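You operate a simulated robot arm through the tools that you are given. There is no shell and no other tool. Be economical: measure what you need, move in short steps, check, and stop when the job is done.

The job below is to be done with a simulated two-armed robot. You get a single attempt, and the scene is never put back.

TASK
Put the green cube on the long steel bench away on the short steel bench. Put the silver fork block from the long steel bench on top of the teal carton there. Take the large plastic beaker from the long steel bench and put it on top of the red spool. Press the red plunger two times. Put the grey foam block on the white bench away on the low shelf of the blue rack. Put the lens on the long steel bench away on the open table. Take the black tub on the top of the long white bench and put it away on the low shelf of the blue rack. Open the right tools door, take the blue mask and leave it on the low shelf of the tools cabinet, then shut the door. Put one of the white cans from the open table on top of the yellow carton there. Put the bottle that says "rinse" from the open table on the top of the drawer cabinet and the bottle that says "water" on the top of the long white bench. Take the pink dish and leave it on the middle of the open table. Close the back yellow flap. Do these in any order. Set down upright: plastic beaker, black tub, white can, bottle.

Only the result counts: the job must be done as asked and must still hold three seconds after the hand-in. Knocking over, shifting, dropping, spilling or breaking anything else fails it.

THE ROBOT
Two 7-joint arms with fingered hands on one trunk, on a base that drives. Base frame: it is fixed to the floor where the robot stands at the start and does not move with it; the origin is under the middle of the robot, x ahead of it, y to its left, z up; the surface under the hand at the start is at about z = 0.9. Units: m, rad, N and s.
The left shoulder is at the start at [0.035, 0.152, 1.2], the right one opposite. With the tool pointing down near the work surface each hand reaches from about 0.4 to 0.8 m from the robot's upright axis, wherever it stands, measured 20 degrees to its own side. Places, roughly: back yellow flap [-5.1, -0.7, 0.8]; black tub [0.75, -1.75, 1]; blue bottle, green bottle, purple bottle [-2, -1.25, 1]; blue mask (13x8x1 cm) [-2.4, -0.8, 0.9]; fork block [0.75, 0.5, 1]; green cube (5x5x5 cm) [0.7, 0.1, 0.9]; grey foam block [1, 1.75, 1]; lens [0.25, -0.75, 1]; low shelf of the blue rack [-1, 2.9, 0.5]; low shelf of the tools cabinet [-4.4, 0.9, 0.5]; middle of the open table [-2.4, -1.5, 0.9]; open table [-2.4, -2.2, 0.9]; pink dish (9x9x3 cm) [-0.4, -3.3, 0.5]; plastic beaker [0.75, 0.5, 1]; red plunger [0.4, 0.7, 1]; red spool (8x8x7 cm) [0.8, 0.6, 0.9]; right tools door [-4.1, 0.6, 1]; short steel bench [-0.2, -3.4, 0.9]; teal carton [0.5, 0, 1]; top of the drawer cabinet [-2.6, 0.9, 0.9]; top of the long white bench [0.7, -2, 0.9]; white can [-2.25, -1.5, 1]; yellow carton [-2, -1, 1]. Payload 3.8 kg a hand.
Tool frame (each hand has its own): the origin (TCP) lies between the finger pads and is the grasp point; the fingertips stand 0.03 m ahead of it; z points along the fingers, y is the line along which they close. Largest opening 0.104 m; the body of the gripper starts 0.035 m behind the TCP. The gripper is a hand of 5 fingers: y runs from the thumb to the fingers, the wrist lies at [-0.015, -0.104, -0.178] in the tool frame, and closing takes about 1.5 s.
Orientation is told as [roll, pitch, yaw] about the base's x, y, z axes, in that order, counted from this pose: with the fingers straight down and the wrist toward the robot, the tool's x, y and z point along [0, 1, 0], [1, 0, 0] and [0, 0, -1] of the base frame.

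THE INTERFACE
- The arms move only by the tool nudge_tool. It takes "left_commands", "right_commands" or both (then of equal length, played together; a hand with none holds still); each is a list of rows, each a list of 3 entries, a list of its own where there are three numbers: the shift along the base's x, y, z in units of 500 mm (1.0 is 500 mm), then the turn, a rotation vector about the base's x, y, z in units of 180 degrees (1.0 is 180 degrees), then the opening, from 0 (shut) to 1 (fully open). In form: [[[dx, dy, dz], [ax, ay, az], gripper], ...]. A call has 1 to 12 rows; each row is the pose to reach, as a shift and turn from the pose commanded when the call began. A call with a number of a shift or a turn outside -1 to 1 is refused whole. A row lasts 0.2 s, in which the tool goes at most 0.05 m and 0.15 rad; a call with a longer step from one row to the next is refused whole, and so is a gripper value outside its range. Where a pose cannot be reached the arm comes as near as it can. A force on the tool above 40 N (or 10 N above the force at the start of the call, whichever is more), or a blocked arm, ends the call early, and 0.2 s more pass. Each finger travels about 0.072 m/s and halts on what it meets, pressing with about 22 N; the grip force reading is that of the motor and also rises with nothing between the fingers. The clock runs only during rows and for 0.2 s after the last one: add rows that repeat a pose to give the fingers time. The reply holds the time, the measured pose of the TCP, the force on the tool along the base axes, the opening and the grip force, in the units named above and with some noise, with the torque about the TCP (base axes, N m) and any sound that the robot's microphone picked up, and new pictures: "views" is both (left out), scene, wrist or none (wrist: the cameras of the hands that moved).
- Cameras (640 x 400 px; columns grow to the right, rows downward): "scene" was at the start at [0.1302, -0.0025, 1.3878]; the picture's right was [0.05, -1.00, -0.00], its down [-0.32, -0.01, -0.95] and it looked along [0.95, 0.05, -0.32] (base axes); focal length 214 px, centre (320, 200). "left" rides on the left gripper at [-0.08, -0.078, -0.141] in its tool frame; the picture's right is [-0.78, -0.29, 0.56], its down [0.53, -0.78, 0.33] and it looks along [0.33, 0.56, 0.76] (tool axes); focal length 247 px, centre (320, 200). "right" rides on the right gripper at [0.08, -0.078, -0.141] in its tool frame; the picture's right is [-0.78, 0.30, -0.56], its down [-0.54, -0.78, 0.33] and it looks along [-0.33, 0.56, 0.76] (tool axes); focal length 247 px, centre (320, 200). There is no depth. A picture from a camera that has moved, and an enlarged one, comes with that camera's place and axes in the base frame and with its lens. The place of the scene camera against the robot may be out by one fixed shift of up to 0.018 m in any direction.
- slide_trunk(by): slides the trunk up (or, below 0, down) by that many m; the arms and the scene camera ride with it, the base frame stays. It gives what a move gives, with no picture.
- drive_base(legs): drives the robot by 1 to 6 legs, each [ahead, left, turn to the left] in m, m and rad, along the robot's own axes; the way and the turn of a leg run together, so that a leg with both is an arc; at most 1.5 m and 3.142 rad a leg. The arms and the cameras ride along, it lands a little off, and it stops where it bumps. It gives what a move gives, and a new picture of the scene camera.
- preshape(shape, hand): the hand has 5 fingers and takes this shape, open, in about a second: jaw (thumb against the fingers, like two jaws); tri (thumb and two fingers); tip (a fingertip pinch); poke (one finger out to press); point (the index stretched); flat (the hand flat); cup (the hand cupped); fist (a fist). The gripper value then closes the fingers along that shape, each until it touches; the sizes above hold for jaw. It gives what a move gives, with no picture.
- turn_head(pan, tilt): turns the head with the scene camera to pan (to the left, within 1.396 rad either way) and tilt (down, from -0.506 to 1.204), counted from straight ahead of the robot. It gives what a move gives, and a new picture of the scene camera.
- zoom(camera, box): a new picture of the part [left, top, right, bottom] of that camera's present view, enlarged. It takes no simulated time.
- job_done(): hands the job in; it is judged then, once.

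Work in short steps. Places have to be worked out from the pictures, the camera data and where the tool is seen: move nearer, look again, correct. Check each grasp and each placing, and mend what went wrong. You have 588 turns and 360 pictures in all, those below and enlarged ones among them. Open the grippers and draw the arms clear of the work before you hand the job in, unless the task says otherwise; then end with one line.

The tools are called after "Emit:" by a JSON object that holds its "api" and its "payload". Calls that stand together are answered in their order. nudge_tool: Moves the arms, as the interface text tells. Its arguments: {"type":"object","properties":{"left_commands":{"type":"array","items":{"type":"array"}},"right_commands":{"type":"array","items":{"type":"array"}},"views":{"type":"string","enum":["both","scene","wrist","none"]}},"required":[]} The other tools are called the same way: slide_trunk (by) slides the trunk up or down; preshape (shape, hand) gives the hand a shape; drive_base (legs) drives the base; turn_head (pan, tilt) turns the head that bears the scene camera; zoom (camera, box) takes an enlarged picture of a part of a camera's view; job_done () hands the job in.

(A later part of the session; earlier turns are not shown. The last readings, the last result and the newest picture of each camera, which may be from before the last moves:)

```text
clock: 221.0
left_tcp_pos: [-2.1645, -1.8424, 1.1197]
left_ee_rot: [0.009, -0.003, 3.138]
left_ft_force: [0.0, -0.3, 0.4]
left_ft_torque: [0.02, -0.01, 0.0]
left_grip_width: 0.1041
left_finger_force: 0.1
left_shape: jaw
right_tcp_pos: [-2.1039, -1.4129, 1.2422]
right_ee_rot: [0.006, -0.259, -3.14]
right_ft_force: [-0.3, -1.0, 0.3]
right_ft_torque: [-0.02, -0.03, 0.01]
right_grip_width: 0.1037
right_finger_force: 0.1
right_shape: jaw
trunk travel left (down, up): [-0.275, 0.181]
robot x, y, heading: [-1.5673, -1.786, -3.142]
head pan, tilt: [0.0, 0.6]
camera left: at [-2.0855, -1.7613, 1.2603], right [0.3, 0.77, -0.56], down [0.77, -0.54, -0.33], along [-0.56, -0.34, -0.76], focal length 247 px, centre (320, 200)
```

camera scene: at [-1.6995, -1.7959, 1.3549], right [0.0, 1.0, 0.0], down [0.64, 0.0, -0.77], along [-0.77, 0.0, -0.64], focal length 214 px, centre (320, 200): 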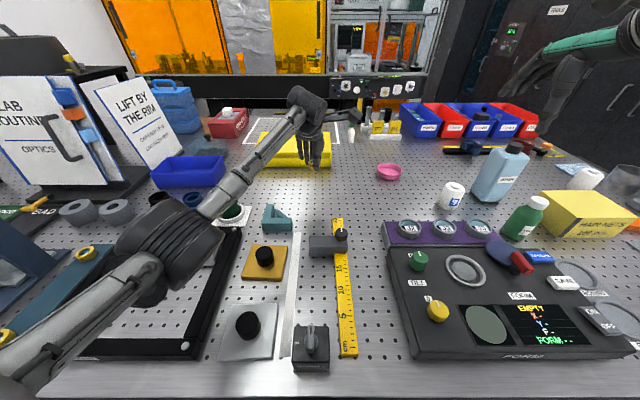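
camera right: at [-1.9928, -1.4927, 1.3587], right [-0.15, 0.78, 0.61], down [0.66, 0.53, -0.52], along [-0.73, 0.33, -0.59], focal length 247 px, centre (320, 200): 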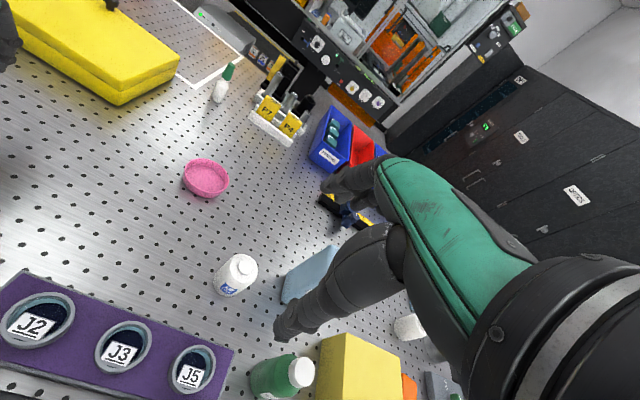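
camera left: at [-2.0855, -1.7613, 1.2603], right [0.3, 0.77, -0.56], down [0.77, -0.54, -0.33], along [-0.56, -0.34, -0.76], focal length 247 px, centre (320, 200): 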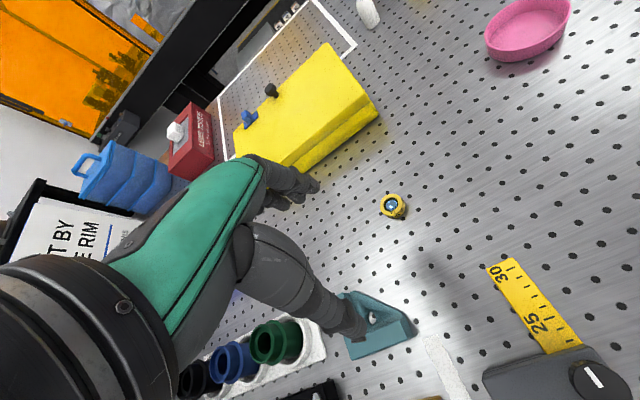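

The lens lies flat on the table. I raise the left hand and shift the base right to face the cans, carton and bottles.

Emit:
{"api": "nudge_tool", "payload": {"left_commands": [[[0.06, -0.02, 0.06], [0, 0, 0], 1], [[0.12, -0.04, 0.12], [0, 0, 0], 1], [[0.18, -0.08, 0.18], [0, 0, 0], 1], [[0.24, -0.12, 0.24], [0, 0, 0], 1], [[0.28, -0.16, 0.3], [0, 0, 0], 1]], "views": "none"}}

Emit:
{"api": "drive_base", "payload": {"legs": [[-0.03, -0.42, 0]]}}

Emit:
{"api": "zoom", "payload": {"camera": "scene", "box": [260, 120, 640, 340]}}

```text
clock: 222.2
left_tcp_pos: [-2.0249, -1.9246, 1.2674]
left_ee_rot: [0.005, -0.001, 3.137]
left_ft_force: [0.1, -0.5, 0.2]
left_ft_torque: [0.01, 0.0, -0.02]
left_grip_width: 0.1037
left_finger_force: 0.0
left_shape: jaw
right_tcp_pos: [-2.1035, -1.4145, 1.2437]
right_ee_rot: [0.005, -0.261, -3.14]
right_ft_force: [-0.6, -0.3, 1.1]
right_ft_torque: [0.02, 0.03, -0.02]
right_grip_width: 0.1036
right_finger_force: 0.0
right_shape: jaw
trunk travel left (down, up): [-0.275, 0.181]
robot x, y, heading: [-1.5644, -1.7887, -3.139]
head pan, tilt: [0.0, 0.6]
```

```text
clock: 224.3
left_tcp_pos: [-1.9655, -1.6632, 1.2667]
left_ee_rot: [0.007, -0.002, -3.057]
left_ft_force: [0.6, -0.3, 0.0]
left_ft_torque: [-0.02, 0.07, 0.01]
left_grip_width: 0.1037
left_finger_force: 0.0
left_shape: jaw
right_tcp_pos: [-2.0874, -1.1632, 1.2443]
right_ee_rot: [0.005, -0.262, -3.051]
right_ft_force: [0.0, 1.0, -0.2]
right_ft_torque: [0.0, 0.01, -0.02]
right_grip_width: 0.1038
right_finger_force: 0.2
right_shape: jaw
trunk travel left (down, up): [-0.275, 0.181]
robot x, y, heading: [-1.5248, -1.4894, -3.054]
head pan, tilt: [0.0, 0.6]
stopped in leg 1: the robot was blocked; the commanded pose is now the measured one
camera scene: at [-1.651, -1.5069, 1.3552], right [-0.09, 1.0, 0.0], down [0.63, 0.06, -0.77], along [-0.77, -0.07, -0.63], focal length 214 px, centre (320, 200)
```

scene: 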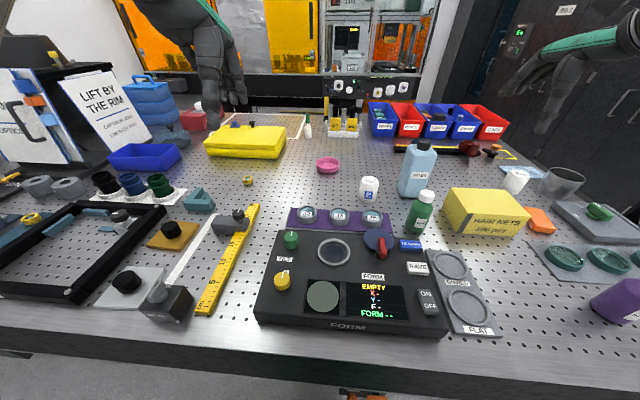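

```text
1.68 times, centred on (450, 230) of scene
camera zoom: at [-1.651, -1.5069, 1.3552], right [-0.09, 1.0, 0.0], down [0.63, 0.06, -0.77], along [-0.77, -0.07, -0.63], focal length 361 px, centre (101, 150)
```

zoom: 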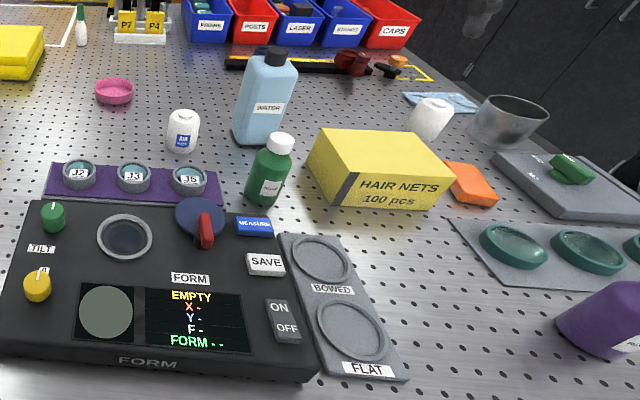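

The base touched the table leg and stopped; nothing on the table moved. I read the bottle labels before backing off.

Emit:
{"api": "zoom", "payload": {"camera": "scene", "box": [390, 130, 460, 250]}}

Emit:
{"api": "drive_base", "payload": {"legs": [[-0.2, 0.0, 0], [0, 0, -0.085], [0, -0.45, 0]]}}

```text
3.33 times, centred on (425, 190) of scene
camera zoom: at [-1.651, -1.5069, 1.3552], right [-0.09, 1.0, 0.0], down [0.63, 0.06, -0.77], along [-0.77, -0.07, -0.63], focal length 715 px, centre (-30, 233)
```

zoom: 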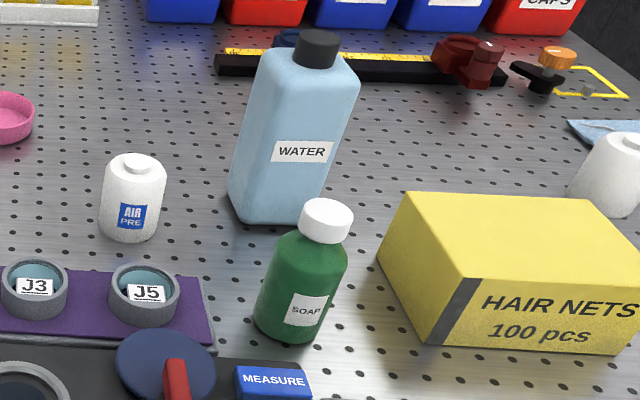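

```text
clock: 228.7
left_tcp_pos: [-1.7847, -1.1517, 1.2663]
left_ee_rot: [0.004, -0.001, 3.139]
left_ft_force: [0.2, -0.1, -1.0]
left_ft_torque: [-0.02, -0.02, 0.01]
left_grip_width: 0.104
left_finger_force: 0.1
left_shape: jaw
right_tcp_pos: [-1.861, -0.6417, 1.2428]
right_ee_rot: [0.005, -0.259, -3.14]
right_ft_force: [-0.3, 0.4, 0.0]
right_ft_torque: [0.0, 0.0, 0.0]
right_grip_width: 0.1038
right_finger_force: 0.0
right_shape: jaw
trunk travel left (down, up): [-0.275, 0.181]
robot x, y, heading: [-1.3285, -1.017, 3.145]
head pan, tilt: [0.0, 0.6]
camera scene: at [-1.457, -1.0241, 1.3549], right [0.0, 1.0, 0.0], down [0.64, 0.0, -0.77], along [-0.77, 0.0, -0.64], focal length 214 px, centre (320, 200)
```

scene: 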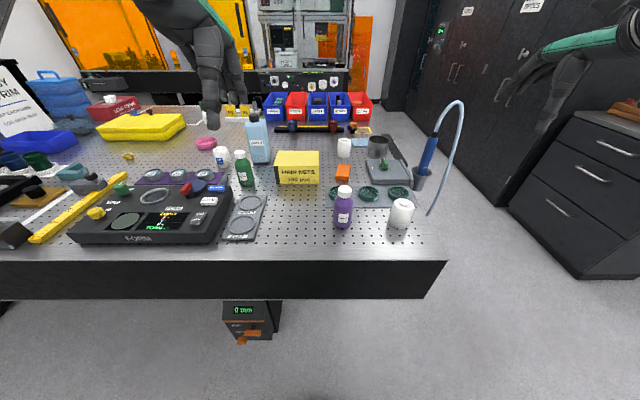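

Green is SOAP, blue is WATER; purple should be RINSE. I enlarge the right part to check.

Emit:
{"api": "zoom", "payload": {"camera": "scene", "box": [240, 110, 440, 250]}}

```text
2.86 times, centred on (340, 180) of scene
camera zoom: at [-1.457, -1.0241, 1.3549], right [0.0, 1.0, 0.0], down [0.64, 0.0, -0.77], along [-0.77, 0.0, -0.64], focal length 613 px, centre (263, 257)
```

zoom: 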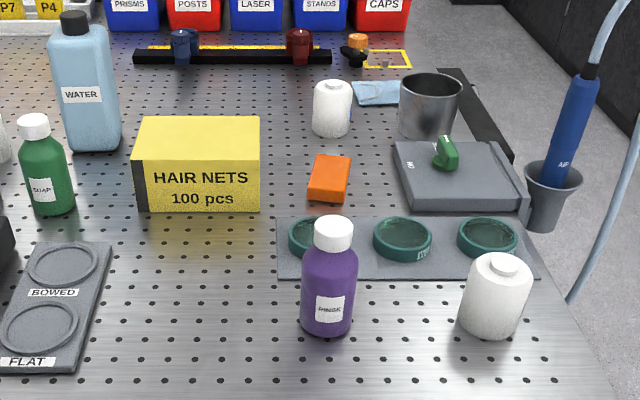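

Purple reads RINSE. The front white can is at about (−1.894, −0.811). I bring the right hand upright above it for a close look.

Emit:
{"api": "nudge_tool", "payload": {"right_commands": [[[0.0, -0.08, -0.02], [0, -0.04, 0], 1], [[-0.02, -0.16, -0.05], [0, -0.0825, 0], 1], [[-0.03, -0.24, -0.1], [0, -0.0825, 0], 1], [[-0.04, -0.31, -0.16], [0, -0.0825, 0], 1], [[-0.05, -0.338, -0.24], [0, -0.0825, 0], 1], [[-0.05, -0.338, -0.27], [0, -0.0825, 0], 1], [[-0.05, -0.338, -0.27], [0, -0.0825, 0], 1]], "views": "wrist"}}

```text
clock: 230.3
left_tcp_pos: [-1.7843, -1.1507, 1.2666]
left_ee_rot: [0.005, -0.001, 3.139]
left_ft_force: [-0.2, -0.3, 0.7]
left_ft_torque: [-0.01, -0.01, -0.01]
left_grip_width: 0.104
left_finger_force: 0.0
left_shape: jaw
right_tcp_pos: [-1.8873, -0.8103, 1.1049]
right_ee_rot: [0.006, -0.001, -3.141]
right_ft_force: [1.6, -0.2, -0.1]
right_ft_torque: [0.0, -0.01, -0.02]
right_grip_width: 0.1038
right_finger_force: 0.1
right_shape: jaw
trunk travel left (down, up): [-0.275, 0.181]
robot x, y, heading: [-1.3266, -1.0122, 3.144]
head pan, tilt: [0.0, 0.6]
camera right: at [-1.8079, -0.8896, 1.2459], right [-0.3, 0.78, 0.55], down [0.78, 0.53, -0.34], along [-0.56, 0.33, -0.76], focal length 247 px, centre (320, 200)
```

right: 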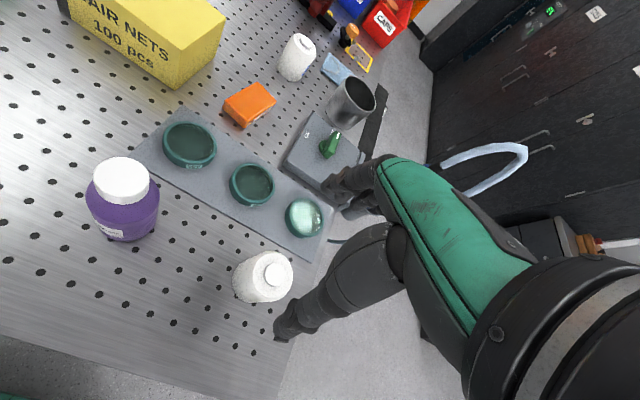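

The can centre is (−1.879, −0.804). I descend around it.

Emit:
{"api": "nudge_tool", "payload": {"right_commands": [[[0.016, 0.012, -0.06], [0, 0, 0], 1], [[0.016, 0.012, -0.14], [0, 0, 0], 1], [[0.016, 0.012, -0.22], [0, 0, 0], 1], [[0.016, 0.012, -0.27], [0, 0, 0], 1], [[0.016, 0.012, -0.27], [0, 0, 0], 1]], "views": "wrist"}}

```text
clock: 231.5
left_tcp_pos: [-1.7836, -1.1507, 1.2662]
left_ee_rot: [0.006, 0.0, 3.138]
left_ft_force: [0.1, -0.6, 0.1]
left_ft_torque: [0.02, 0.01, -0.04]
left_grip_width: 0.1038
left_finger_force: 0.1
left_shape: jaw
right_tcp_pos: [-1.8783, -0.806, 0.9722]
right_ee_rot: [0.005, 0.0, -3.14]
right_ft_force: [0.9, -0.2, 0.5]
right_ft_torque: [0.04, 0.0, 0.02]
right_grip_width: 0.1036
right_finger_force: 0.0
right_shape: jaw
trunk travel left (down, up): [-0.275, 0.181]
robot x, y, heading: [-1.3248, -1.0131, 3.143]
head pan, tilt: [0.0, 0.6]
camera right: at [-1.8007, -0.8846, 1.1121], right [-0.3, 0.78, 0.55], down [0.78, 0.53, -0.34], along [-0.56, 0.33, -0.76], focal length 247 px, centre (320, 200)
```

right: 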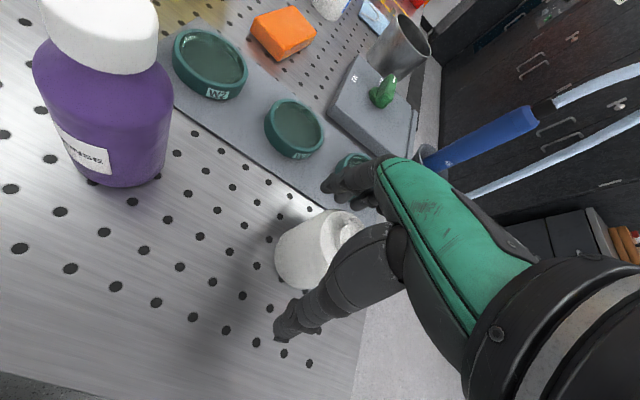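

The can is inside the grip. I close and lift.

Emit:
{"api": "nudge_tool", "payload": {"right_commands": [[[0, 0, 0], [0, 0, 0], 0.85], [[0, 0, 0], [0, 0, 0], 0.7], [[0, 0, 0], [0, 0, 0], 0.55], [[0, 0, 0], [0, 0, 0], 0.45], [[0, 0, 0], [0, 0, 0], 0.4], [[0, 0, 0], [0, 0, 0], 0.4], [[0, 0, 0], [0, 0, 0], 0.4], [[0, 0, 0.08], [0, 0, 0], 0.4], [[0, 0, 0.16], [0, 0, 0], 0.4], [[0, 0, 0.24], [0, 0, 0], 0.4], [[0, 0, 0.24], [0, 0, 0], 0.4]], "views": "both"}}

```text
clock: 233.9
left_tcp_pos: [-1.7847, -1.15, 1.266]
left_ee_rot: [0.008, 0.0, 3.139]
left_ft_force: [-0.5, 0.1, -0.4]
left_ft_torque: [0.0, 0.0, -0.04]
left_grip_width: 0.1037
left_finger_force: 0.1
left_shape: jaw
right_tcp_pos: [-1.8831, -0.8052, 1.0912]
right_ee_rot: [0.006, -0.001, -3.14]
right_ft_force: [-0.4, 0.5, -1.8]
right_ft_torque: [0.01, -0.01, 0.01]
right_grip_width: 0.044
right_finger_force: 21.7
right_shape: jaw
trunk travel left (down, up): [-0.275, 0.181]
robot x, y, heading: [-1.3254, -1.0147, 3.139]
head pan, tilt: [0.0, 0.6]
camera scene: at [-1.4572, -1.0231, 1.3549], right [0.0, 1.0, 0.0], down [0.64, 0.0, -0.77], along [-0.77, 0.0, -0.64], focal length 214 px, centre (320, 200)
camera right: at [-1.8055, -0.8847, 1.232], right [-0.3, 0.78, 0.55], down [0.78, 0.53, -0.34], along [-0.56, 0.33, -0.76], focal length 247 px, centre (320, 200)
```

scene: 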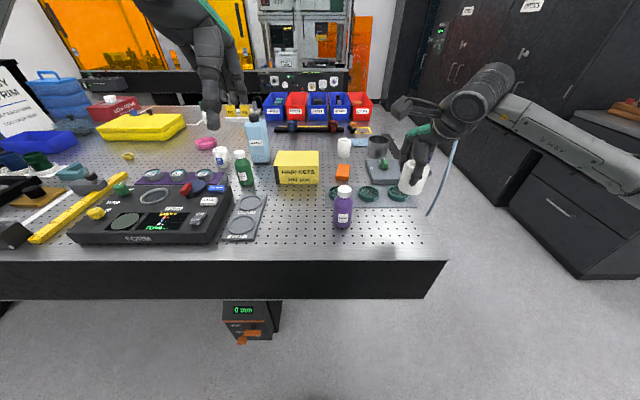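
right: 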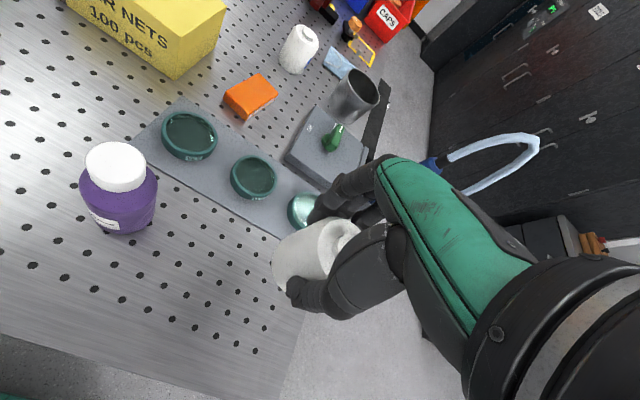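

Held upright. I raise it well above the bottles, then move the base left and forward toward the carton.

Emit:
{"api": "nudge_tool", "payload": {"right_commands": [[[0, 0, 0.08], [0, 0, 0], 0.4], [[0, 0, 0.16], [0, 0, 0], 0.4], [[0, 0, 0.22], [0, 0, 0], 0.4]], "views": "none"}}

Emit:
{"api": "drive_base", "payload": {"legs": [[0, 0.27, 0], [0.13, 0, 0]]}}

```text
clock: 234.7
left_tcp_pos: [-1.7843, -1.1513, 1.2664]
left_ee_rot: [0.005, 0.001, 3.139]
left_ft_force: [0.1, -0.6, 0.2]
left_ft_torque: [-0.01, 0.0, 0.0]
left_grip_width: 0.1035
left_finger_force: 0.2
left_shape: jaw
right_tcp_pos: [-1.878, -0.8052, 1.2001]
right_ee_rot: [0.005, 0.001, -3.143]
right_ft_force: [0.9, -0.8, -1.4]
right_ft_torque: [0.01, 0.02, -0.02]
right_grip_width: 0.044
right_finger_force: 22.1
right_shape: jaw
trunk travel left (down, up): [-0.275, 0.181]
robot x, y, heading: [-1.3227, -1.0131, 3.145]
head pan, tilt: [0.0, 0.6]
```

```text
clock: 237.4
left_tcp_pos: [-1.9113, -1.4106, 1.2674]
left_ee_rot: [0.006, -0.001, 3.141]
left_ft_force: [0.7, -0.6, -0.2]
left_ft_torque: [0.0, 0.0, -0.01]
left_grip_width: 0.1041
left_finger_force: 0.0
left_shape: jaw
right_tcp_pos: [-2.0053, -1.0648, 1.2001]
right_ee_rot: [0.004, -0.002, -3.137]
right_ft_force: [1.3, 0.6, -1.1]
right_ft_torque: [-0.06, 0.02, -0.04]
right_grip_width: 0.0442
right_finger_force: 22.0
right_shape: jaw
trunk travel left (down, up): [-0.275, 0.181]
robot x, y, heading: [-1.4502, -1.2738, -3.14]
head pan, tilt: [0.0, 0.6]
camera scene: at [-1.5834, -1.2819, 1.3552], right [0.0, 1.0, 0.0], down [0.63, 0.0, -0.77], along [-0.77, 0.0, -0.63], focal length 214 px, centre (320, 200)
```

scene: 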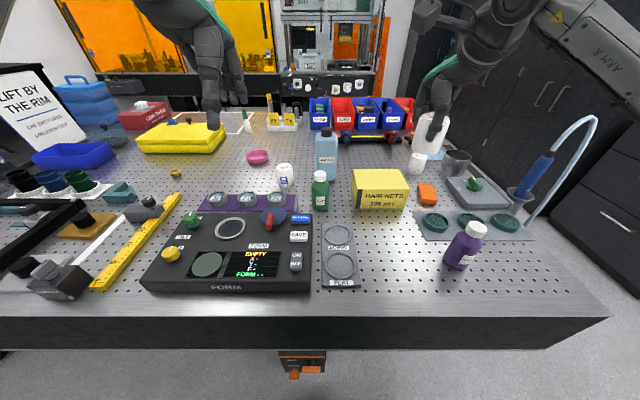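

Carton centre is about (−2.147, −1.122), top z≈0.98. I edge 4 cm forward and bring the can above it.

Emit:
{"api": "drive_base", "payload": {"legs": [[0.04, 0, 0]]}}

Emit:
{"api": "nudge_tool", "payload": {"right_commands": [[[-0.07, -0.04, 0], [0, 0, 0], 0.4], [[-0.14, -0.08, 0], [0, 0, 0], 0.4], [[-0.204, -0.114, -0.04], [0, 0, 0], 0.4], [[-0.204, -0.114, -0.12], [0, 0, 0], 0.4], [[-0.204, -0.114, -0.18], [0, 0, 0], 0.4], [[-0.204, -0.114, -0.2], [0, 0, 0], 0.4]], "views": "both"}}

```text
clock: 238.3
left_tcp_pos: [-1.9446, -1.4103, 1.2701]
left_ee_rot: [0.008, -0.007, -3.142]
left_ft_force: [0.1, 0.0, 0.3]
left_ft_torque: [-0.01, 0.05, 0.03]
left_grip_width: 0.104
left_finger_force: 0.0
left_shape: jaw
right_tcp_pos: [-2.04, -1.0649, 1.2023]
right_ee_rot: [0.007, -0.007, -3.136]
right_ft_force: [-1.1, -0.4, -1.7]
right_ft_torque: [0.0, 0.1, 0.01]
right_grip_width: 0.044
right_finger_force: 22.0
right_shape: jaw
trunk travel left (down, up): [-0.275, 0.181]
robot x, y, heading: [-1.4938, -1.2732, -3.143]
head pan, tilt: [0.0, 0.6]
camera scene: at [-1.6179, -1.2816, 1.3559], right [0.0, 1.0, 0.0], down [0.63, 0.0, -0.78], along [-0.78, 0.0, -0.63], focal length 214 px, centre (320, 200)
```

scene: 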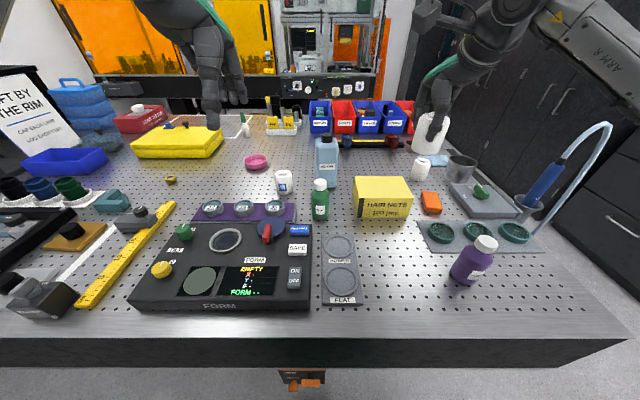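

```text
clock: 239.7
left_tcp_pos: [-1.9527, -1.4105, 1.2671]
left_ee_rot: [0.004, 0.001, -3.143]
left_ft_force: [-1.0, 0.1, -0.5]
left_ft_torque: [0.0, 0.02, 0.01]
left_grip_width: 0.1037
left_finger_force: 0.2
left_shape: jaw
right_tcp_pos: [-2.1491, -1.1205, 1.0993]
right_ee_rot: [0.004, -0.002, -3.135]
right_ft_force: [-0.9, 0.4, -1.0]
right_ft_torque: [0.0, 0.03, -0.01]
right_grip_width: 0.0439
right_finger_force: 22.2
right_shape: jaw
trunk travel left (down, up): [-0.275, 0.181]
robot x, y, heading: [-1.4911, -1.276, -3.134]
head pan, tilt: [0.0, 0.6]
camera scene: at [-1.6249, -1.282, 1.3548], right [0.0, 1.0, 0.0], down [0.64, 0.0, -0.77], along [-0.77, 0.0, -0.64], focal length 214 px, centre (320, 200)
camera right: at [-2.0697, -1.2002, 1.24], right [-0.3, 0.78, 0.55], down [0.77, 0.54, -0.34], along [-0.56, 0.33, -0.76], focal length 247 px, centre (320, 200)
```

scene: 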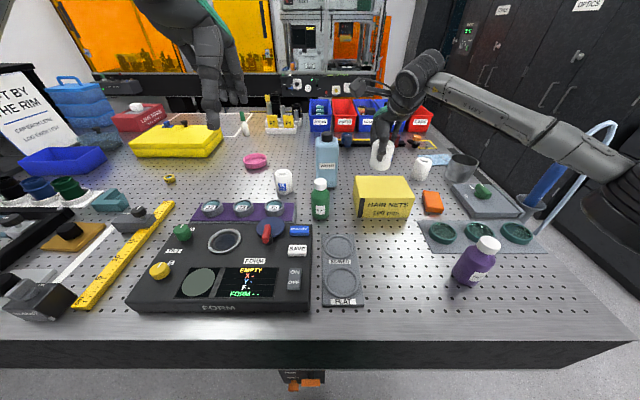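
right: 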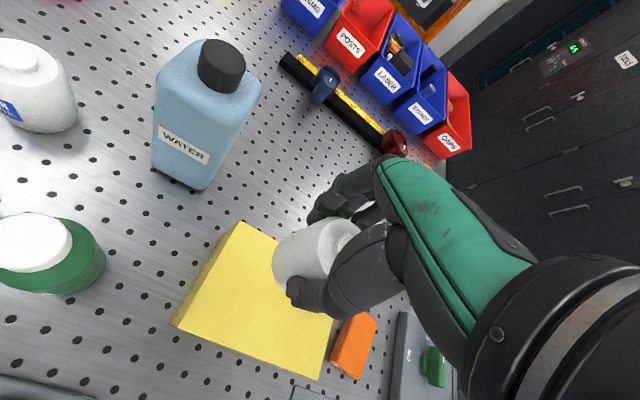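

Wrist view places the carton centre at (−2.123, −1.092). I correct by about 2.6 cm and lower near the top.

Emit:
{"api": "nudge_tool", "payload": {"right_commands": [[[0.052, 0.056, 0], [0, 0, 0], 0.4], [[0.052, 0.056, -0.05], [0, 0, 0], 0.4], [[0.052, 0.056, -0.07], [0, 0, 0], 0.4], [[0.052, 0.056, -0.07], [0, 0, 0], 0.4]], "views": "both"}}

Emit:
{"api": "zoom", "payload": {"camera": "scene", "box": [320, 100, 460, 230]}}

```text
clock: 240.7
left_tcp_pos: [-1.9507, -1.4099, 1.2676]
left_ee_rot: [0.007, -0.002, 3.142]
left_ft_force: [0.0, -0.2, 0.1]
left_ft_torque: [0.03, 0.0, -0.02]
left_grip_width: 0.104
left_finger_force: 0.1
left_shape: jaw
right_tcp_pos: [-2.1208, -1.0937, 1.0631]
right_ee_rot: [0.005, -0.001, -3.135]
right_ft_force: [0.1, 0.0, -0.8]
right_ft_torque: [-0.05, 0.01, -0.01]
right_grip_width: 0.0439
right_finger_force: 21.9
right_shape: jaw
trunk travel left (down, up): [-0.275, 0.181]
robot x, y, heading: [-1.4923, -1.2737, -3.143]
head pan, tilt: [0.0, 0.6]
camera scene: at [-1.6235, -1.2811, 1.355], right [0.0, 1.0, 0.0], down [0.64, 0.0, -0.77], along [-0.77, 0.0, -0.64], focal length 214 px, centre (320, 200)
camera right: at [-2.0425, -1.1716, 1.2036], right [-0.3, 0.78, 0.55], down [0.77, 0.54, -0.34], along [-0.56, 0.33, -0.76], focal length 247 px, centre (320, 200)
```

scene: 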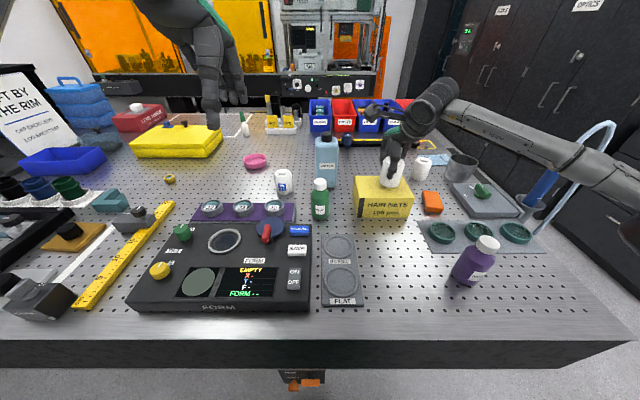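
right: 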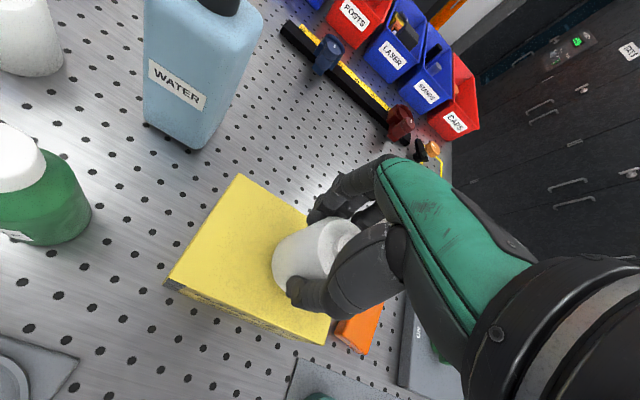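

```text
3.08 times, centred on (390, 165) of scene
camera zoom: at [-1.6235, -1.2811, 1.355], right [0.0, 1.0, 0.0], down [0.64, 0.0, -0.77], along [-0.77, 0.0, -0.64], focal length 660 px, centre (105, 308)
```

zoom: 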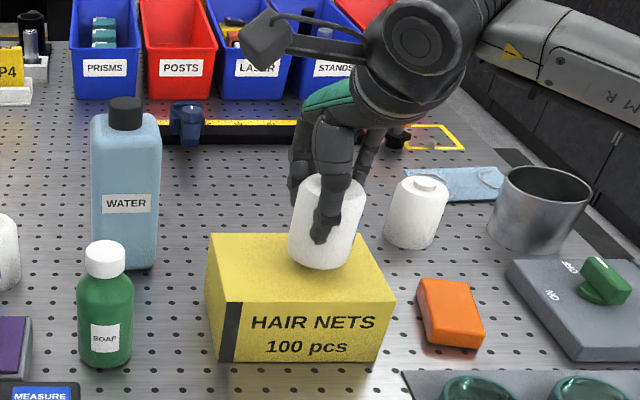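

Good; a 1.2 cm shift toward −y centres it. I lower to contact.

Emit:
{"api": "nudge_tool", "payload": {"right_commands": [[[0, -0.024, 0], [0, 0, 0], 0.4], [[0, -0.024, -0.016], [0, 0, 0], 0.4], [[0, -0.024, -0.026], [0, 0, 0], 0.4], [[0, -0.024, -0.032], [0, 0, 0], 0.4], [[0, -0.024, -0.032], [0, 0, 0], 0.4]], "views": "none"}}

```text
clock: 241.9
left_tcp_pos: [-1.9504, -1.4099, 1.2662]
left_ee_rot: [0.006, 0.001, -3.141]
left_ft_force: [0.4, -0.3, -0.5]
left_ft_torque: [0.01, 0.0, 0.0]
left_grip_width: 0.1038
left_finger_force: 0.1
left_shape: jaw
right_tcp_pos: [-2.1201, -1.1067, 1.0481]
right_ee_rot: [0.008, -0.003, -3.136]
right_ft_force: [-0.1, 0.6, -2.0]
right_ft_torque: [-0.01, 0.01, 0.0]
right_grip_width: 0.0436
right_finger_force: 22.4
right_shape: jaw
trunk travel left (down, up): [-0.275, 0.181]
robot x, y, heading: [-1.4926, -1.2744, -3.139]
head pan, tilt: [0.0, 0.6]
```

Emit:
{"api": "nudge_tool", "payload": {"right_commands": [[[0, 0, -0.005], [0, 0, 0], 0.4], [[0, 0, -0.01], [0, 0, 0], 0.4], [[0, 0, -0.01], [0, 0, 0], 0.4]], "views": "none"}}

Emit:
{"api": "zoom", "payload": {"camera": "scene", "box": [320, 100, 460, 230]}}

```text
clock: 242.7
left_tcp_pos: [-1.9494, -1.4105, 1.267]
left_ee_rot: [0.005, -0.002, -3.142]
left_ft_force: [0.6, 0.6, 0.0]
left_ft_torque: [0.02, -0.01, -0.01]
left_grip_width: 0.1036
left_finger_force: 0.1
left_shape: jaw
right_tcp_pos: [-2.1208, -1.1063, 1.0461]
right_ee_rot: [0.008, -0.004, -3.136]
right_ft_force: [-2.4, -0.7, 9.1]
right_ft_torque: [0.06, 0.0, -0.02]
right_grip_width: 0.0437
right_finger_force: 21.9
right_shape: jaw
trunk travel left (down, up): [-0.275, 0.181]
robot x, y, heading: [-1.4952, -1.2727, -3.137]
head pan, tilt: [0.0, 0.6]
```

```text
3.08 times, centred on (390, 165) of scene
camera zoom: at [-1.6231, -1.2821, 1.3552], right [0.0, 1.0, 0.0], down [0.63, 0.0, -0.77], along [-0.77, 0.0, -0.63], focal length 660 px, centre (105, 308)
```

zoom: 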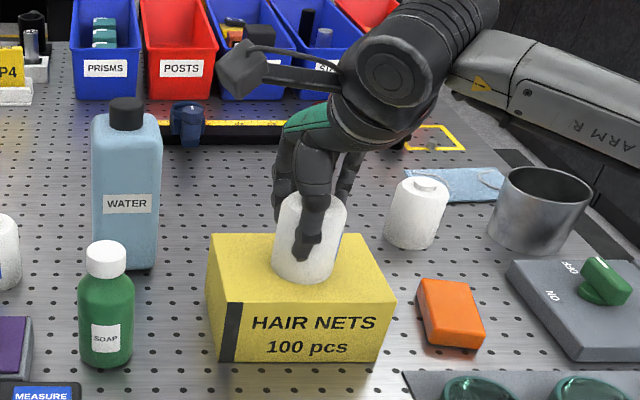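

Contact and well centred. I release and rise.

Emit:
{"api": "nudge_tool", "payload": {"right_commands": [[[0, 0, 0.002], [0, 0, 0], 0.5], [[0, 0, 0.002], [0, 0, 0], 0.6], [[0, 0, 0.002], [0, 0, 0], 0.75], [[0, 0, 0.002], [0, 0, 0], 0.9], [[0, 0, 0.002], [0, 0, 0], 1], [[0, 0, 0.002], [0, 0, 0], 1], [[0, 0, 0.06], [0, 0, 0], 1], [[0, 0, 0.14], [0, 0, 0], 1], [[0, 0, 0.23], [0, 0, 0], 1], [[0, 0, 0.32], [0, 0, 0], 1]], "views": "scene"}}

```text
clock: 244.9
left_tcp_pos: [-1.9505, -1.4113, 1.2666]
left_ee_rot: [0.004, -0.002, -3.142]
left_ft_force: [0.5, -0.2, -0.4]
left_ft_torque: [-0.01, -0.01, -0.02]
left_grip_width: 0.1041
left_finger_force: 0.2
left_shape: jaw
right_tcp_pos: [-2.1176, -1.105, 1.2056]
right_ee_rot: [0.007, -0.002, -3.135]
right_ft_force: [-0.1, -0.4, 0.4]
right_ft_torque: [0.03, -0.01, -0.02]
right_grip_width: 0.1036
right_finger_force: 0.0
right_shape: jaw
trunk travel left (down, up): [-0.275, 0.181]
robot x, y, heading: [-1.49, -1.2764, -3.138]
head pan, tilt: [0.0, 0.6]
camera scene: at [-1.6234, -1.2823, 1.355], right [0.0, 1.0, 0.0], down [0.63, 0.0, -0.77], along [-0.77, 0.0, -0.63], focal length 214 px, centre (320, 200)
```

scene: 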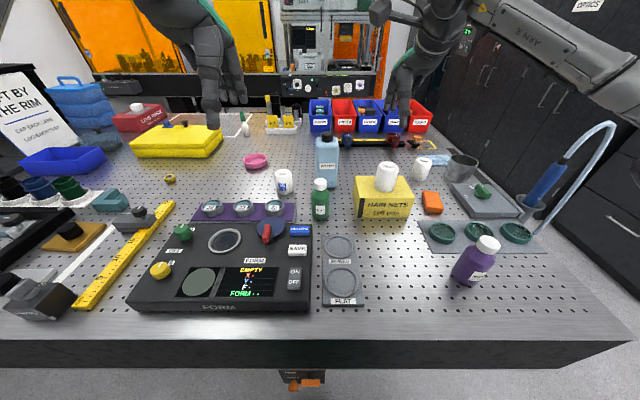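

The can stands on the carton. Next the RINSE bottle: I back the base off a bit and try a sideways, forward-tilted grip orientation with the right hand.

Emit:
{"api": "drive_base", "payload": {"legs": [[-0.19, 0, 0], [0, -0.1, 0]]}}

Emit:
{"api": "nudge_tool", "payload": {"right_commands": [[[0.02, 0.02, 0.02], [0, 0, -0.045], 1], [[0.04, 0.04, 0.04], [0, 0, -0.09], 1], [[0.06, 0.06, 0.06], [0, 0, -0.135], 1], [[0.08, 0.08, 0.06], [0, 0, -0.18], 1], [[0.1, 0.08, 0.06], [0, 0, -0.225], 1], [[0.12, 0.08, 0.06], [0, 0, -0.27], 1], [[0.12, 0.08, 0.06], [0, 0, -0.315], 1], [[0.12, 0.08, 0.06], [0, 0, -0.36], 1], [[0.12, 0.08, 0.06], [0, 0, -0.405], 1], [[0.12, 0.08, 0.06], [0, 0, -0.45], 1], [[0.12, 0.08, 0.06], [0, 0, -0.495], 1], [[0.12, 0.08, 0.06], [0, 0, -0.5], 1]], "views": "both"}}

```text
clock: 247.2
left_tcp_pos: [-1.7565, -1.3106, 1.2668]
left_ee_rot: [0.005, -0.002, 3.138]
left_ft_force: [0.2, -1.2, -0.6]
left_ft_torque: [-0.02, 0.02, 0.03]
left_grip_width: 0.1041
left_finger_force: 0.1
left_shape: jaw
right_tcp_pos: [-1.9209, -1.0048, 1.2065]
right_ee_rot: [0.006, -0.002, -3.14]
right_ft_force: [0.5, -0.3, 0.1]
right_ft_torque: [0.05, 0.01, -0.02]
right_grip_width: 0.1035
right_finger_force: 0.0
right_shape: jaw
trunk travel left (down, up): [-0.275, 0.181]
robot x, y, heading: [-1.2974, -1.1742, 3.144]
head pan, tilt: [0.0, 0.6]
camera scene: at [-1.4286, -1.1836, 1.355], right [0.0, 1.0, 0.0], down [0.63, 0.0, -0.77], along [-0.77, 0.0, -0.63], focal length 214 px, centre (320, 200)
```

scene: 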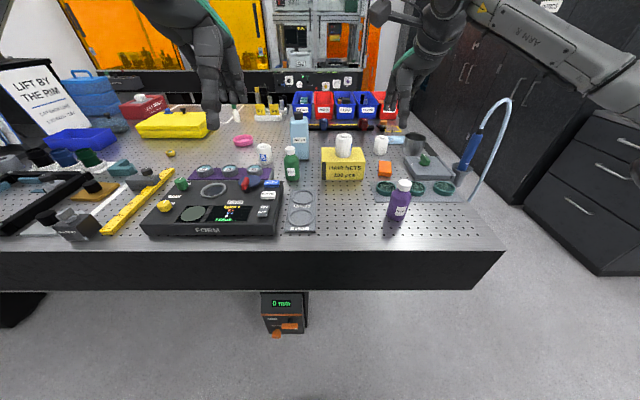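

```text
clock: 249.8
left_tcp_pos: [-1.7573, -1.3098, 1.2666]
left_ee_rot: [0.008, 0.0, 3.138]
left_ft_force: [-0.8, 0.1, -1.0]
left_ft_torque: [0.0, 0.02, 0.0]
left_grip_width: 0.1038
left_finger_force: 0.0
left_shape: jaw
right_tcp_pos: [-1.8625, -0.9628, 1.2343]
right_ee_rot: [0.008, -0.003, 1.569]
right_ft_force: [0.3, 0.3, 0.3]
right_ft_torque: [-0.02, 0.02, 0.0]
right_grip_width: 0.1037
right_finger_force: 0.0
right_shape: jaw
trunk travel left (down, up): [-0.275, 0.181]
robot x, y, heading: [-1.2998, -1.1746, 3.145]
head pan, tilt: [0.0, 0.6]
camera scene: at [-1.4294, -1.182, 1.3549], right [0.0, 1.0, 0.0], down [0.64, 0.0, -0.77], along [-0.77, 0.0, -0.64], focal length 214 px, centre (320, 200)
camera right: at [-1.9411, -1.0411, 1.3752], right [0.78, 0.3, 0.55], down [0.53, -0.78, -0.34], along [0.33, 0.56, -0.76], focal length 247 px, centre (320, 200)
```

scene: 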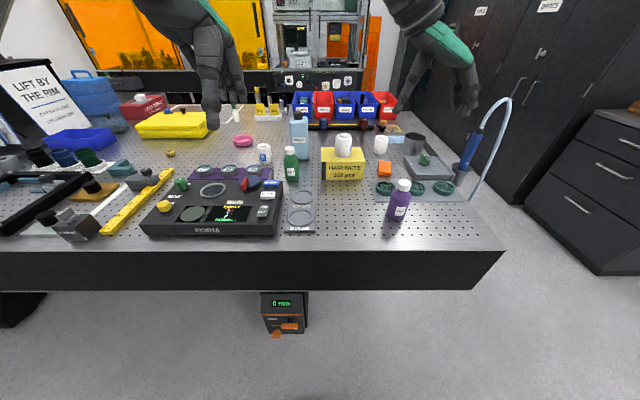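
right: 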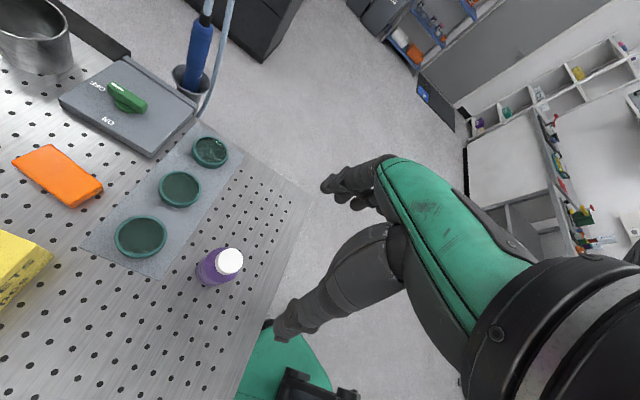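

The turned hand is fine; bottle cap at about (−1.885, −0.96). I now tilt the hand forward 50° while backing it off a little.

Emit:
{"api": "nudge_tool", "payload": {"right_commands": [[[0.04, 0.0, 0], [0, 0.045, 0], 1], [[0.08, 0.0, 0], [0, 0.09, 0], 1], [[0.12, 0.0, 0], [0, 0.135, 0], 1], [[0.16, 0.0, 0], [0, 0.18, 0], 1], [[0.18, 0.0, 0], [0, 0.225, 0], 1], [[0.2, 0.0, 0], [0, 0.27, 0], 1], [[0.2, 0.0, 0], [0, 0.3, 0], 1], [[0.2, 0.0, 0], [0, 0.3, 0], 1]], "views": "both"}}

```text
clock: 251.6
left_tcp_pos: [-1.7569, -1.3093, 1.2669]
left_ee_rot: [0.007, 0.001, 3.137]
left_ft_force: [-0.2, -0.5, -0.7]
left_ft_torque: [-0.01, 0.0, 0.01]
left_grip_width: 0.1039
left_finger_force: 0.0
left_shape: jaw
right_tcp_pos: [-1.7635, -0.9629, 1.2336]
right_ee_rot: [0.95, -0.002, 1.573]
right_ft_force: [-0.8, -0.1, -0.1]
right_ft_torque: [-0.01, 0.04, -0.01]
right_grip_width: 0.1036
right_finger_force: 0.1
right_shape: jaw
trunk travel left (down, up): [-0.275, 0.181]
robot x, y, heading: [-1.2988, -1.1715, 3.143]
head pan, tilt: [0.0, 0.6]
camera scene: at [-1.4295, -1.1822, 1.3549], right [0.0, 1.0, 0.0], down [0.64, 0.0, -0.77], along [-0.77, 0.0, -0.64], focal length 214 px, centre (320, 200)
camera right: at [-1.6952, -1.0412, 1.3801], right [0.9, 0.3, -0.31], down [0.04, -0.77, -0.63], along [-0.42, 0.56, -0.71], focal length 247 px, centre (320, 200)
```

scene: 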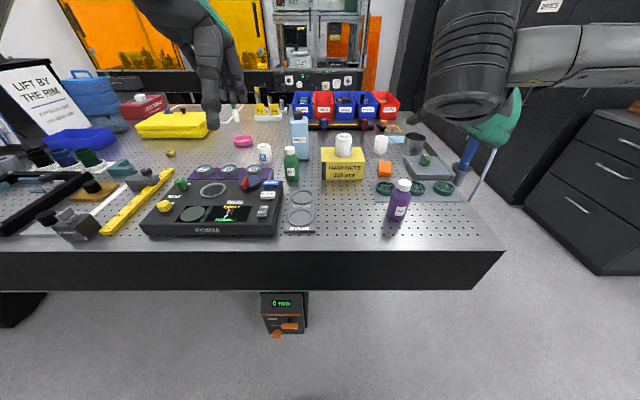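
right: 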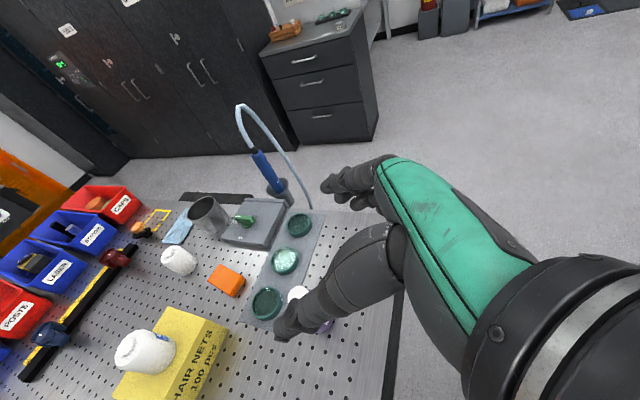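

That orientation works. A nearly horizontal hand suits the bottle better, so I tilt 26° more, backing off and lowering in front of the bottle.

Emit:
{"api": "nudge_tool", "payload": {"right_commands": [[[0.04, 0.01, -0.04], [0, 0.04, 0], 1], [[0.08, 0.016, -0.1], [0, 0.08, 0], 1], [[0.12, 0.018, -0.18], [0, 0.12, 0], 1], [[0.13, 0.018, -0.26], [0, 0.144, 0], 1], [[0.13, 0.018, -0.34], [0, 0.144, 0], 1], [[0.13, 0.018, -0.42], [0, 0.144, 0], 1], [[0.13, 0.018, -0.48], [0, 0.144, 0], 1], [[0.13, 0.018, -0.5], [0, 0.144, 0], 1]], "views": "both"}}

```text
clock: 253.4
left_tcp_pos: [-1.7575, -1.3093, 1.2665]
left_ee_rot: [0.007, 0.0, 3.139]
left_ft_force: [0.0, -0.7, 0.6]
left_ft_torque: [-0.03, -0.01, -0.01]
left_grip_width: 0.1042
left_finger_force: 0.1
left_shape: jaw
right_tcp_pos: [-1.7352, -0.9828, 0.9956]
right_ee_rot: [1.392, 0.005, 1.568]
right_ft_force: [0.2, 0.8, -0.7]
right_ft_torque: [-0.03, 0.02, -0.01]
right_grip_width: 0.1035
right_finger_force: 0.0
right_shape: jaw
right hand out of reach, approached as far as the arm can: row 2, 3, 4, 5, 6, 7, 8
trunk travel left (down, up): [-0.275, 0.181]
robot x, y, heading: [-1.2984, -1.175, 3.14]
head pan, tilt: [0.0, 0.6]
camera scene: at [-1.4298, -1.1808, 1.3548], right [0.0, 1.0, 0.0], down [0.64, 0.0, -0.77], along [-0.77, 0.0, -0.64], focal length 214 px, centre (320, 200)
camera right: at [-1.6104, -1.0601, 1.0994], right [0.69, 0.29, -0.67], down [-0.23, -0.78, -0.58], along [-0.69, 0.56, -0.47], focal length 247 px, centre (320, 200)
```

scene: 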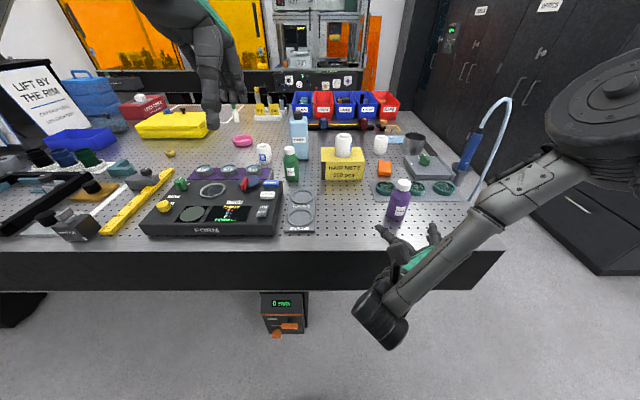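
right: 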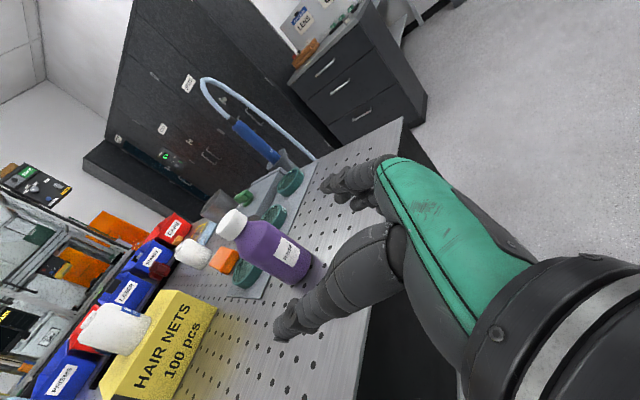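

The bottle lies straight ahead, axis about (−1.88, −0.952). I align and slide the open hand forward around it.

Emit:
{"api": "nudge_tool", "payload": {"right_commands": [[[-0.02, 0.04, -0.03], [0, 0, 0], 1], [[-0.06, 0.06, -0.06], [0, 0, 0], 1], [[-0.12, 0.062, -0.07], [0, 0, 0], 1], [[-0.18, 0.062, -0.074], [0, 0, 0], 1], [[-0.24, 0.062, -0.074], [0, 0, 0], 1], [[-0.24, 0.062, -0.074], [0, 0, 0], 1]], "views": "both"}}

```text
clock: 254.8
left_tcp_pos: [-1.7569, -1.3109, 1.2667]
left_ee_rot: [0.005, -0.001, 3.138]
left_ft_force: [0.2, -0.4, 0.3]
left_ft_torque: [-0.01, 0.03, 0.02]
left_grip_width: 0.1041
left_finger_force: 0.1
left_shape: jaw
right_tcp_pos: [-1.852, -0.9506, 0.9676]
right_ee_rot: [1.4, -0.003, 1.569]
right_ft_force: [1.4, 0.0, -0.3]
right_ft_torque: [-0.04, 0.03, 0.0]
right_grip_width: 0.1036
right_finger_force: 0.0
right_shape: jaw
right hand out of reach, approached as far as the arm can: row 1
trunk travel left (down, up): [-0.275, 0.181]
robot x, y, heading: [-1.2975, -1.1758, 3.142]
head pan, tilt: [0.0, 0.6]
camera scene: at [-1.4292, -1.1824, 1.3549], right [0.0, 1.0, 0.0], down [0.64, 0.0, -0.77], along [-0.77, 0.0, -0.64], focal length 214 px, centre (320, 200)
camera right: at [-1.725, -1.0291, 1.0686], right [0.68, 0.3, -0.67], down [-0.24, -0.77, -0.59], along [-0.69, 0.56, -0.46], focal length 247 px, centre (320, 200)
```

scene: 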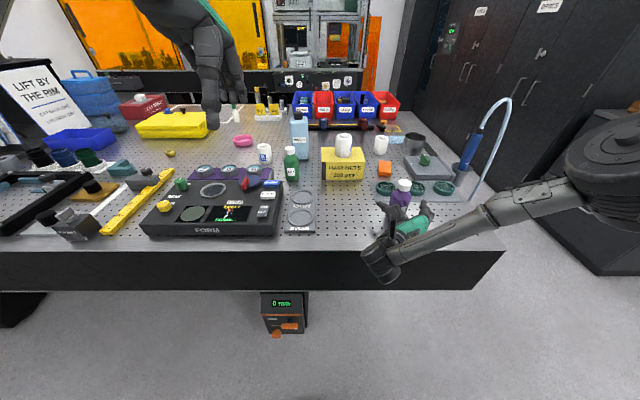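
right: 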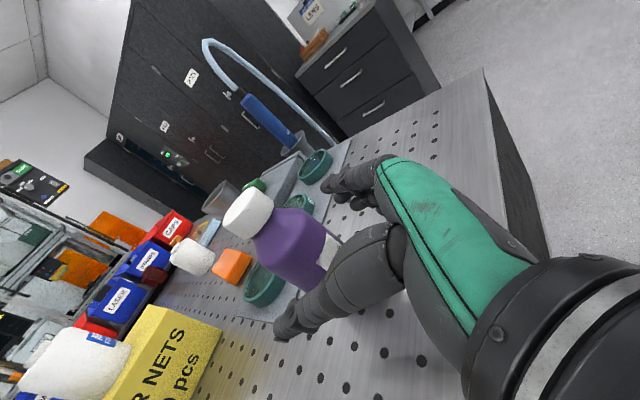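

Bottle is between thumb and fingers; I advance 2.5 cm more and close gently.

Emit:
{"api": "nudge_tool", "payload": {"right_commands": [[[-0.05, 0, -0.012], [0, 0, 0], 1], [[-0.05, 0, -0.012], [0, 0, 0], 0.8], [[-0.05, 0, -0.012], [0, 0, 0], 0.6], [[-0.05, 0, -0.012], [0, 0, 0], 0.45], [[-0.05, 0, -0.012], [0, 0, 0], 0.35], [[-0.05, 0, -0.012], [0, 0, 0], 0.35], [[-0.05, 0, -0.012], [0, 0, 0], 0.35], [[-0.05, 0, -0.012], [0, 0, 0], 0.35]], "views": "both"}}

```text
clock: 256.6
left_tcp_pos: [-1.7568, -1.31, 1.2668]
left_ee_rot: [0.005, 0.0, 3.139]
left_ft_force: [0.6, 0.1, -1.4]
left_ft_torque: [0.02, -0.02, 0.01]
left_grip_width: 0.1037
left_finger_force: 0.1
left_shape: jaw
right_tcp_pos: [-1.8758, -0.9527, 0.9598]
right_ee_rot: [1.402, -0.004, 1.569]
right_ft_force: [-1.0, 0.2, 1.7]
right_ft_torque: [0.12, 0.03, 0.06]
right_grip_width: 0.0386
right_finger_force: 21.8
right_shape: jaw
trunk travel left (down, up): [-0.275, 0.181]
robot x, y, heading: [-1.2988, -1.1746, 3.139]
head pan, tilt: [0.0, 0.6]
camera scene: at [-1.4293, -1.1822, 1.3549], right [0.0, 1.0, 0.0], down [0.64, 0.0, -0.77], along [-0.77, 0.0, -0.64], focal length 214 px, centre (320, 200)
camera right: at [-1.7497, -1.0299, 1.0615], right [0.68, 0.3, -0.67], down [-0.24, -0.77, -0.59], along [-0.69, 0.56, -0.46], focal length 247 px, centre (320, 200)
```

scene: 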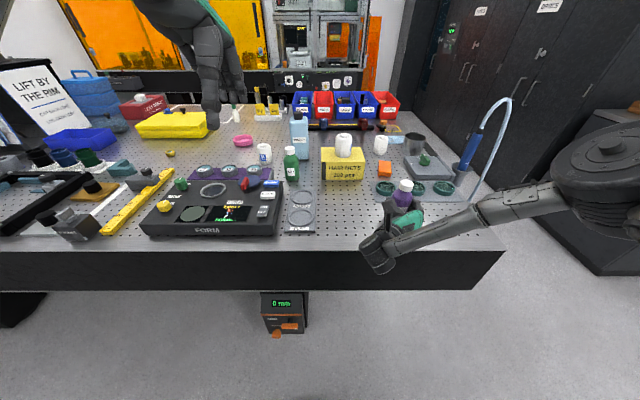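
right: 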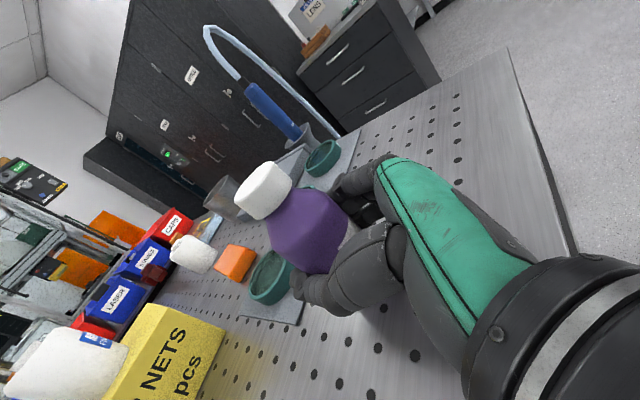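

Gripped. I lift straight up 15 cm.

Emit:
{"api": "nudge_tool", "payload": {"right_commands": [[[0, 0, 0.06], [0, 0, 0], 0.35], [[0, 0, 0.14], [0, 0, 0], 0.35], [[0, 0, 0.22], [0, 0, 0], 0.35], [[0, 0, 0.3], [0, 0, 0], 0.35], [[0, 0, 0.3], [0, 0, 0], 0.35]], "views": "both"}}

```text
clock: 257.8
left_tcp_pos: [-1.756, -1.3098, 1.2671]
left_ee_rot: [0.005, -0.001, 3.138]
left_ft_force: [0.1, 0.6, -0.6]
left_ft_torque: [-0.02, -0.04, 0.01]
left_grip_width: 0.104
left_finger_force: 0.1
left_shape: jaw
right_tcp_pos: [-1.8791, -0.9512, 1.1086]
right_ee_rot: [1.401, -0.003, 1.569]
right_ft_force: [0.4, 0.3, -1.5]
right_ft_torque: [0.0, 0.0, -0.02]
right_grip_width: 0.0385
right_finger_force: 22.0
right_shape: jaw
trunk travel left (down, up): [-0.275, 0.181]
robot x, y, heading: [-1.2988, -1.1781, 3.139]
head pan, tilt: [0.0, 0.6]
camera scene: at [-1.4299, -1.1822, 1.3548], right [0.0, 1.0, 0.0], down [0.64, 0.0, -0.77], along [-0.77, 0.0, -0.64], focal length 214 px, centre (320, 200)
camera right: at [-1.7532, -1.0311, 1.2111], right [0.68, 0.3, -0.67], down [-0.24, -0.77, -0.59], along [-0.69, 0.56, -0.46], focal length 247 px, centre (320, 200)
```

scene: 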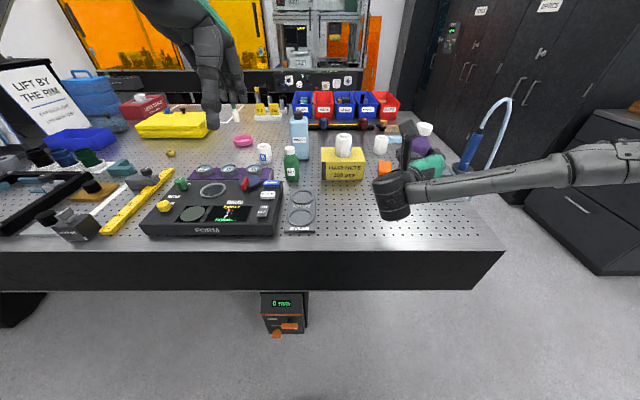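
right: 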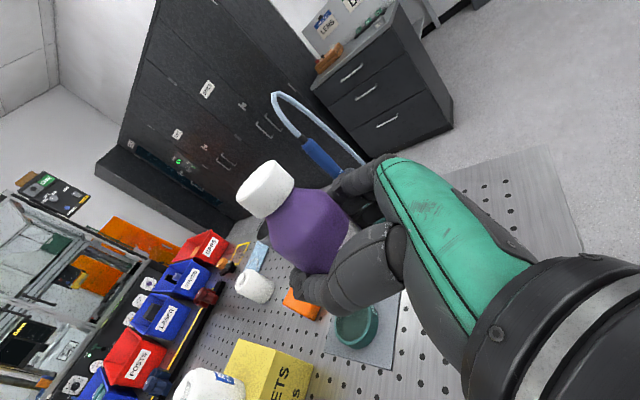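

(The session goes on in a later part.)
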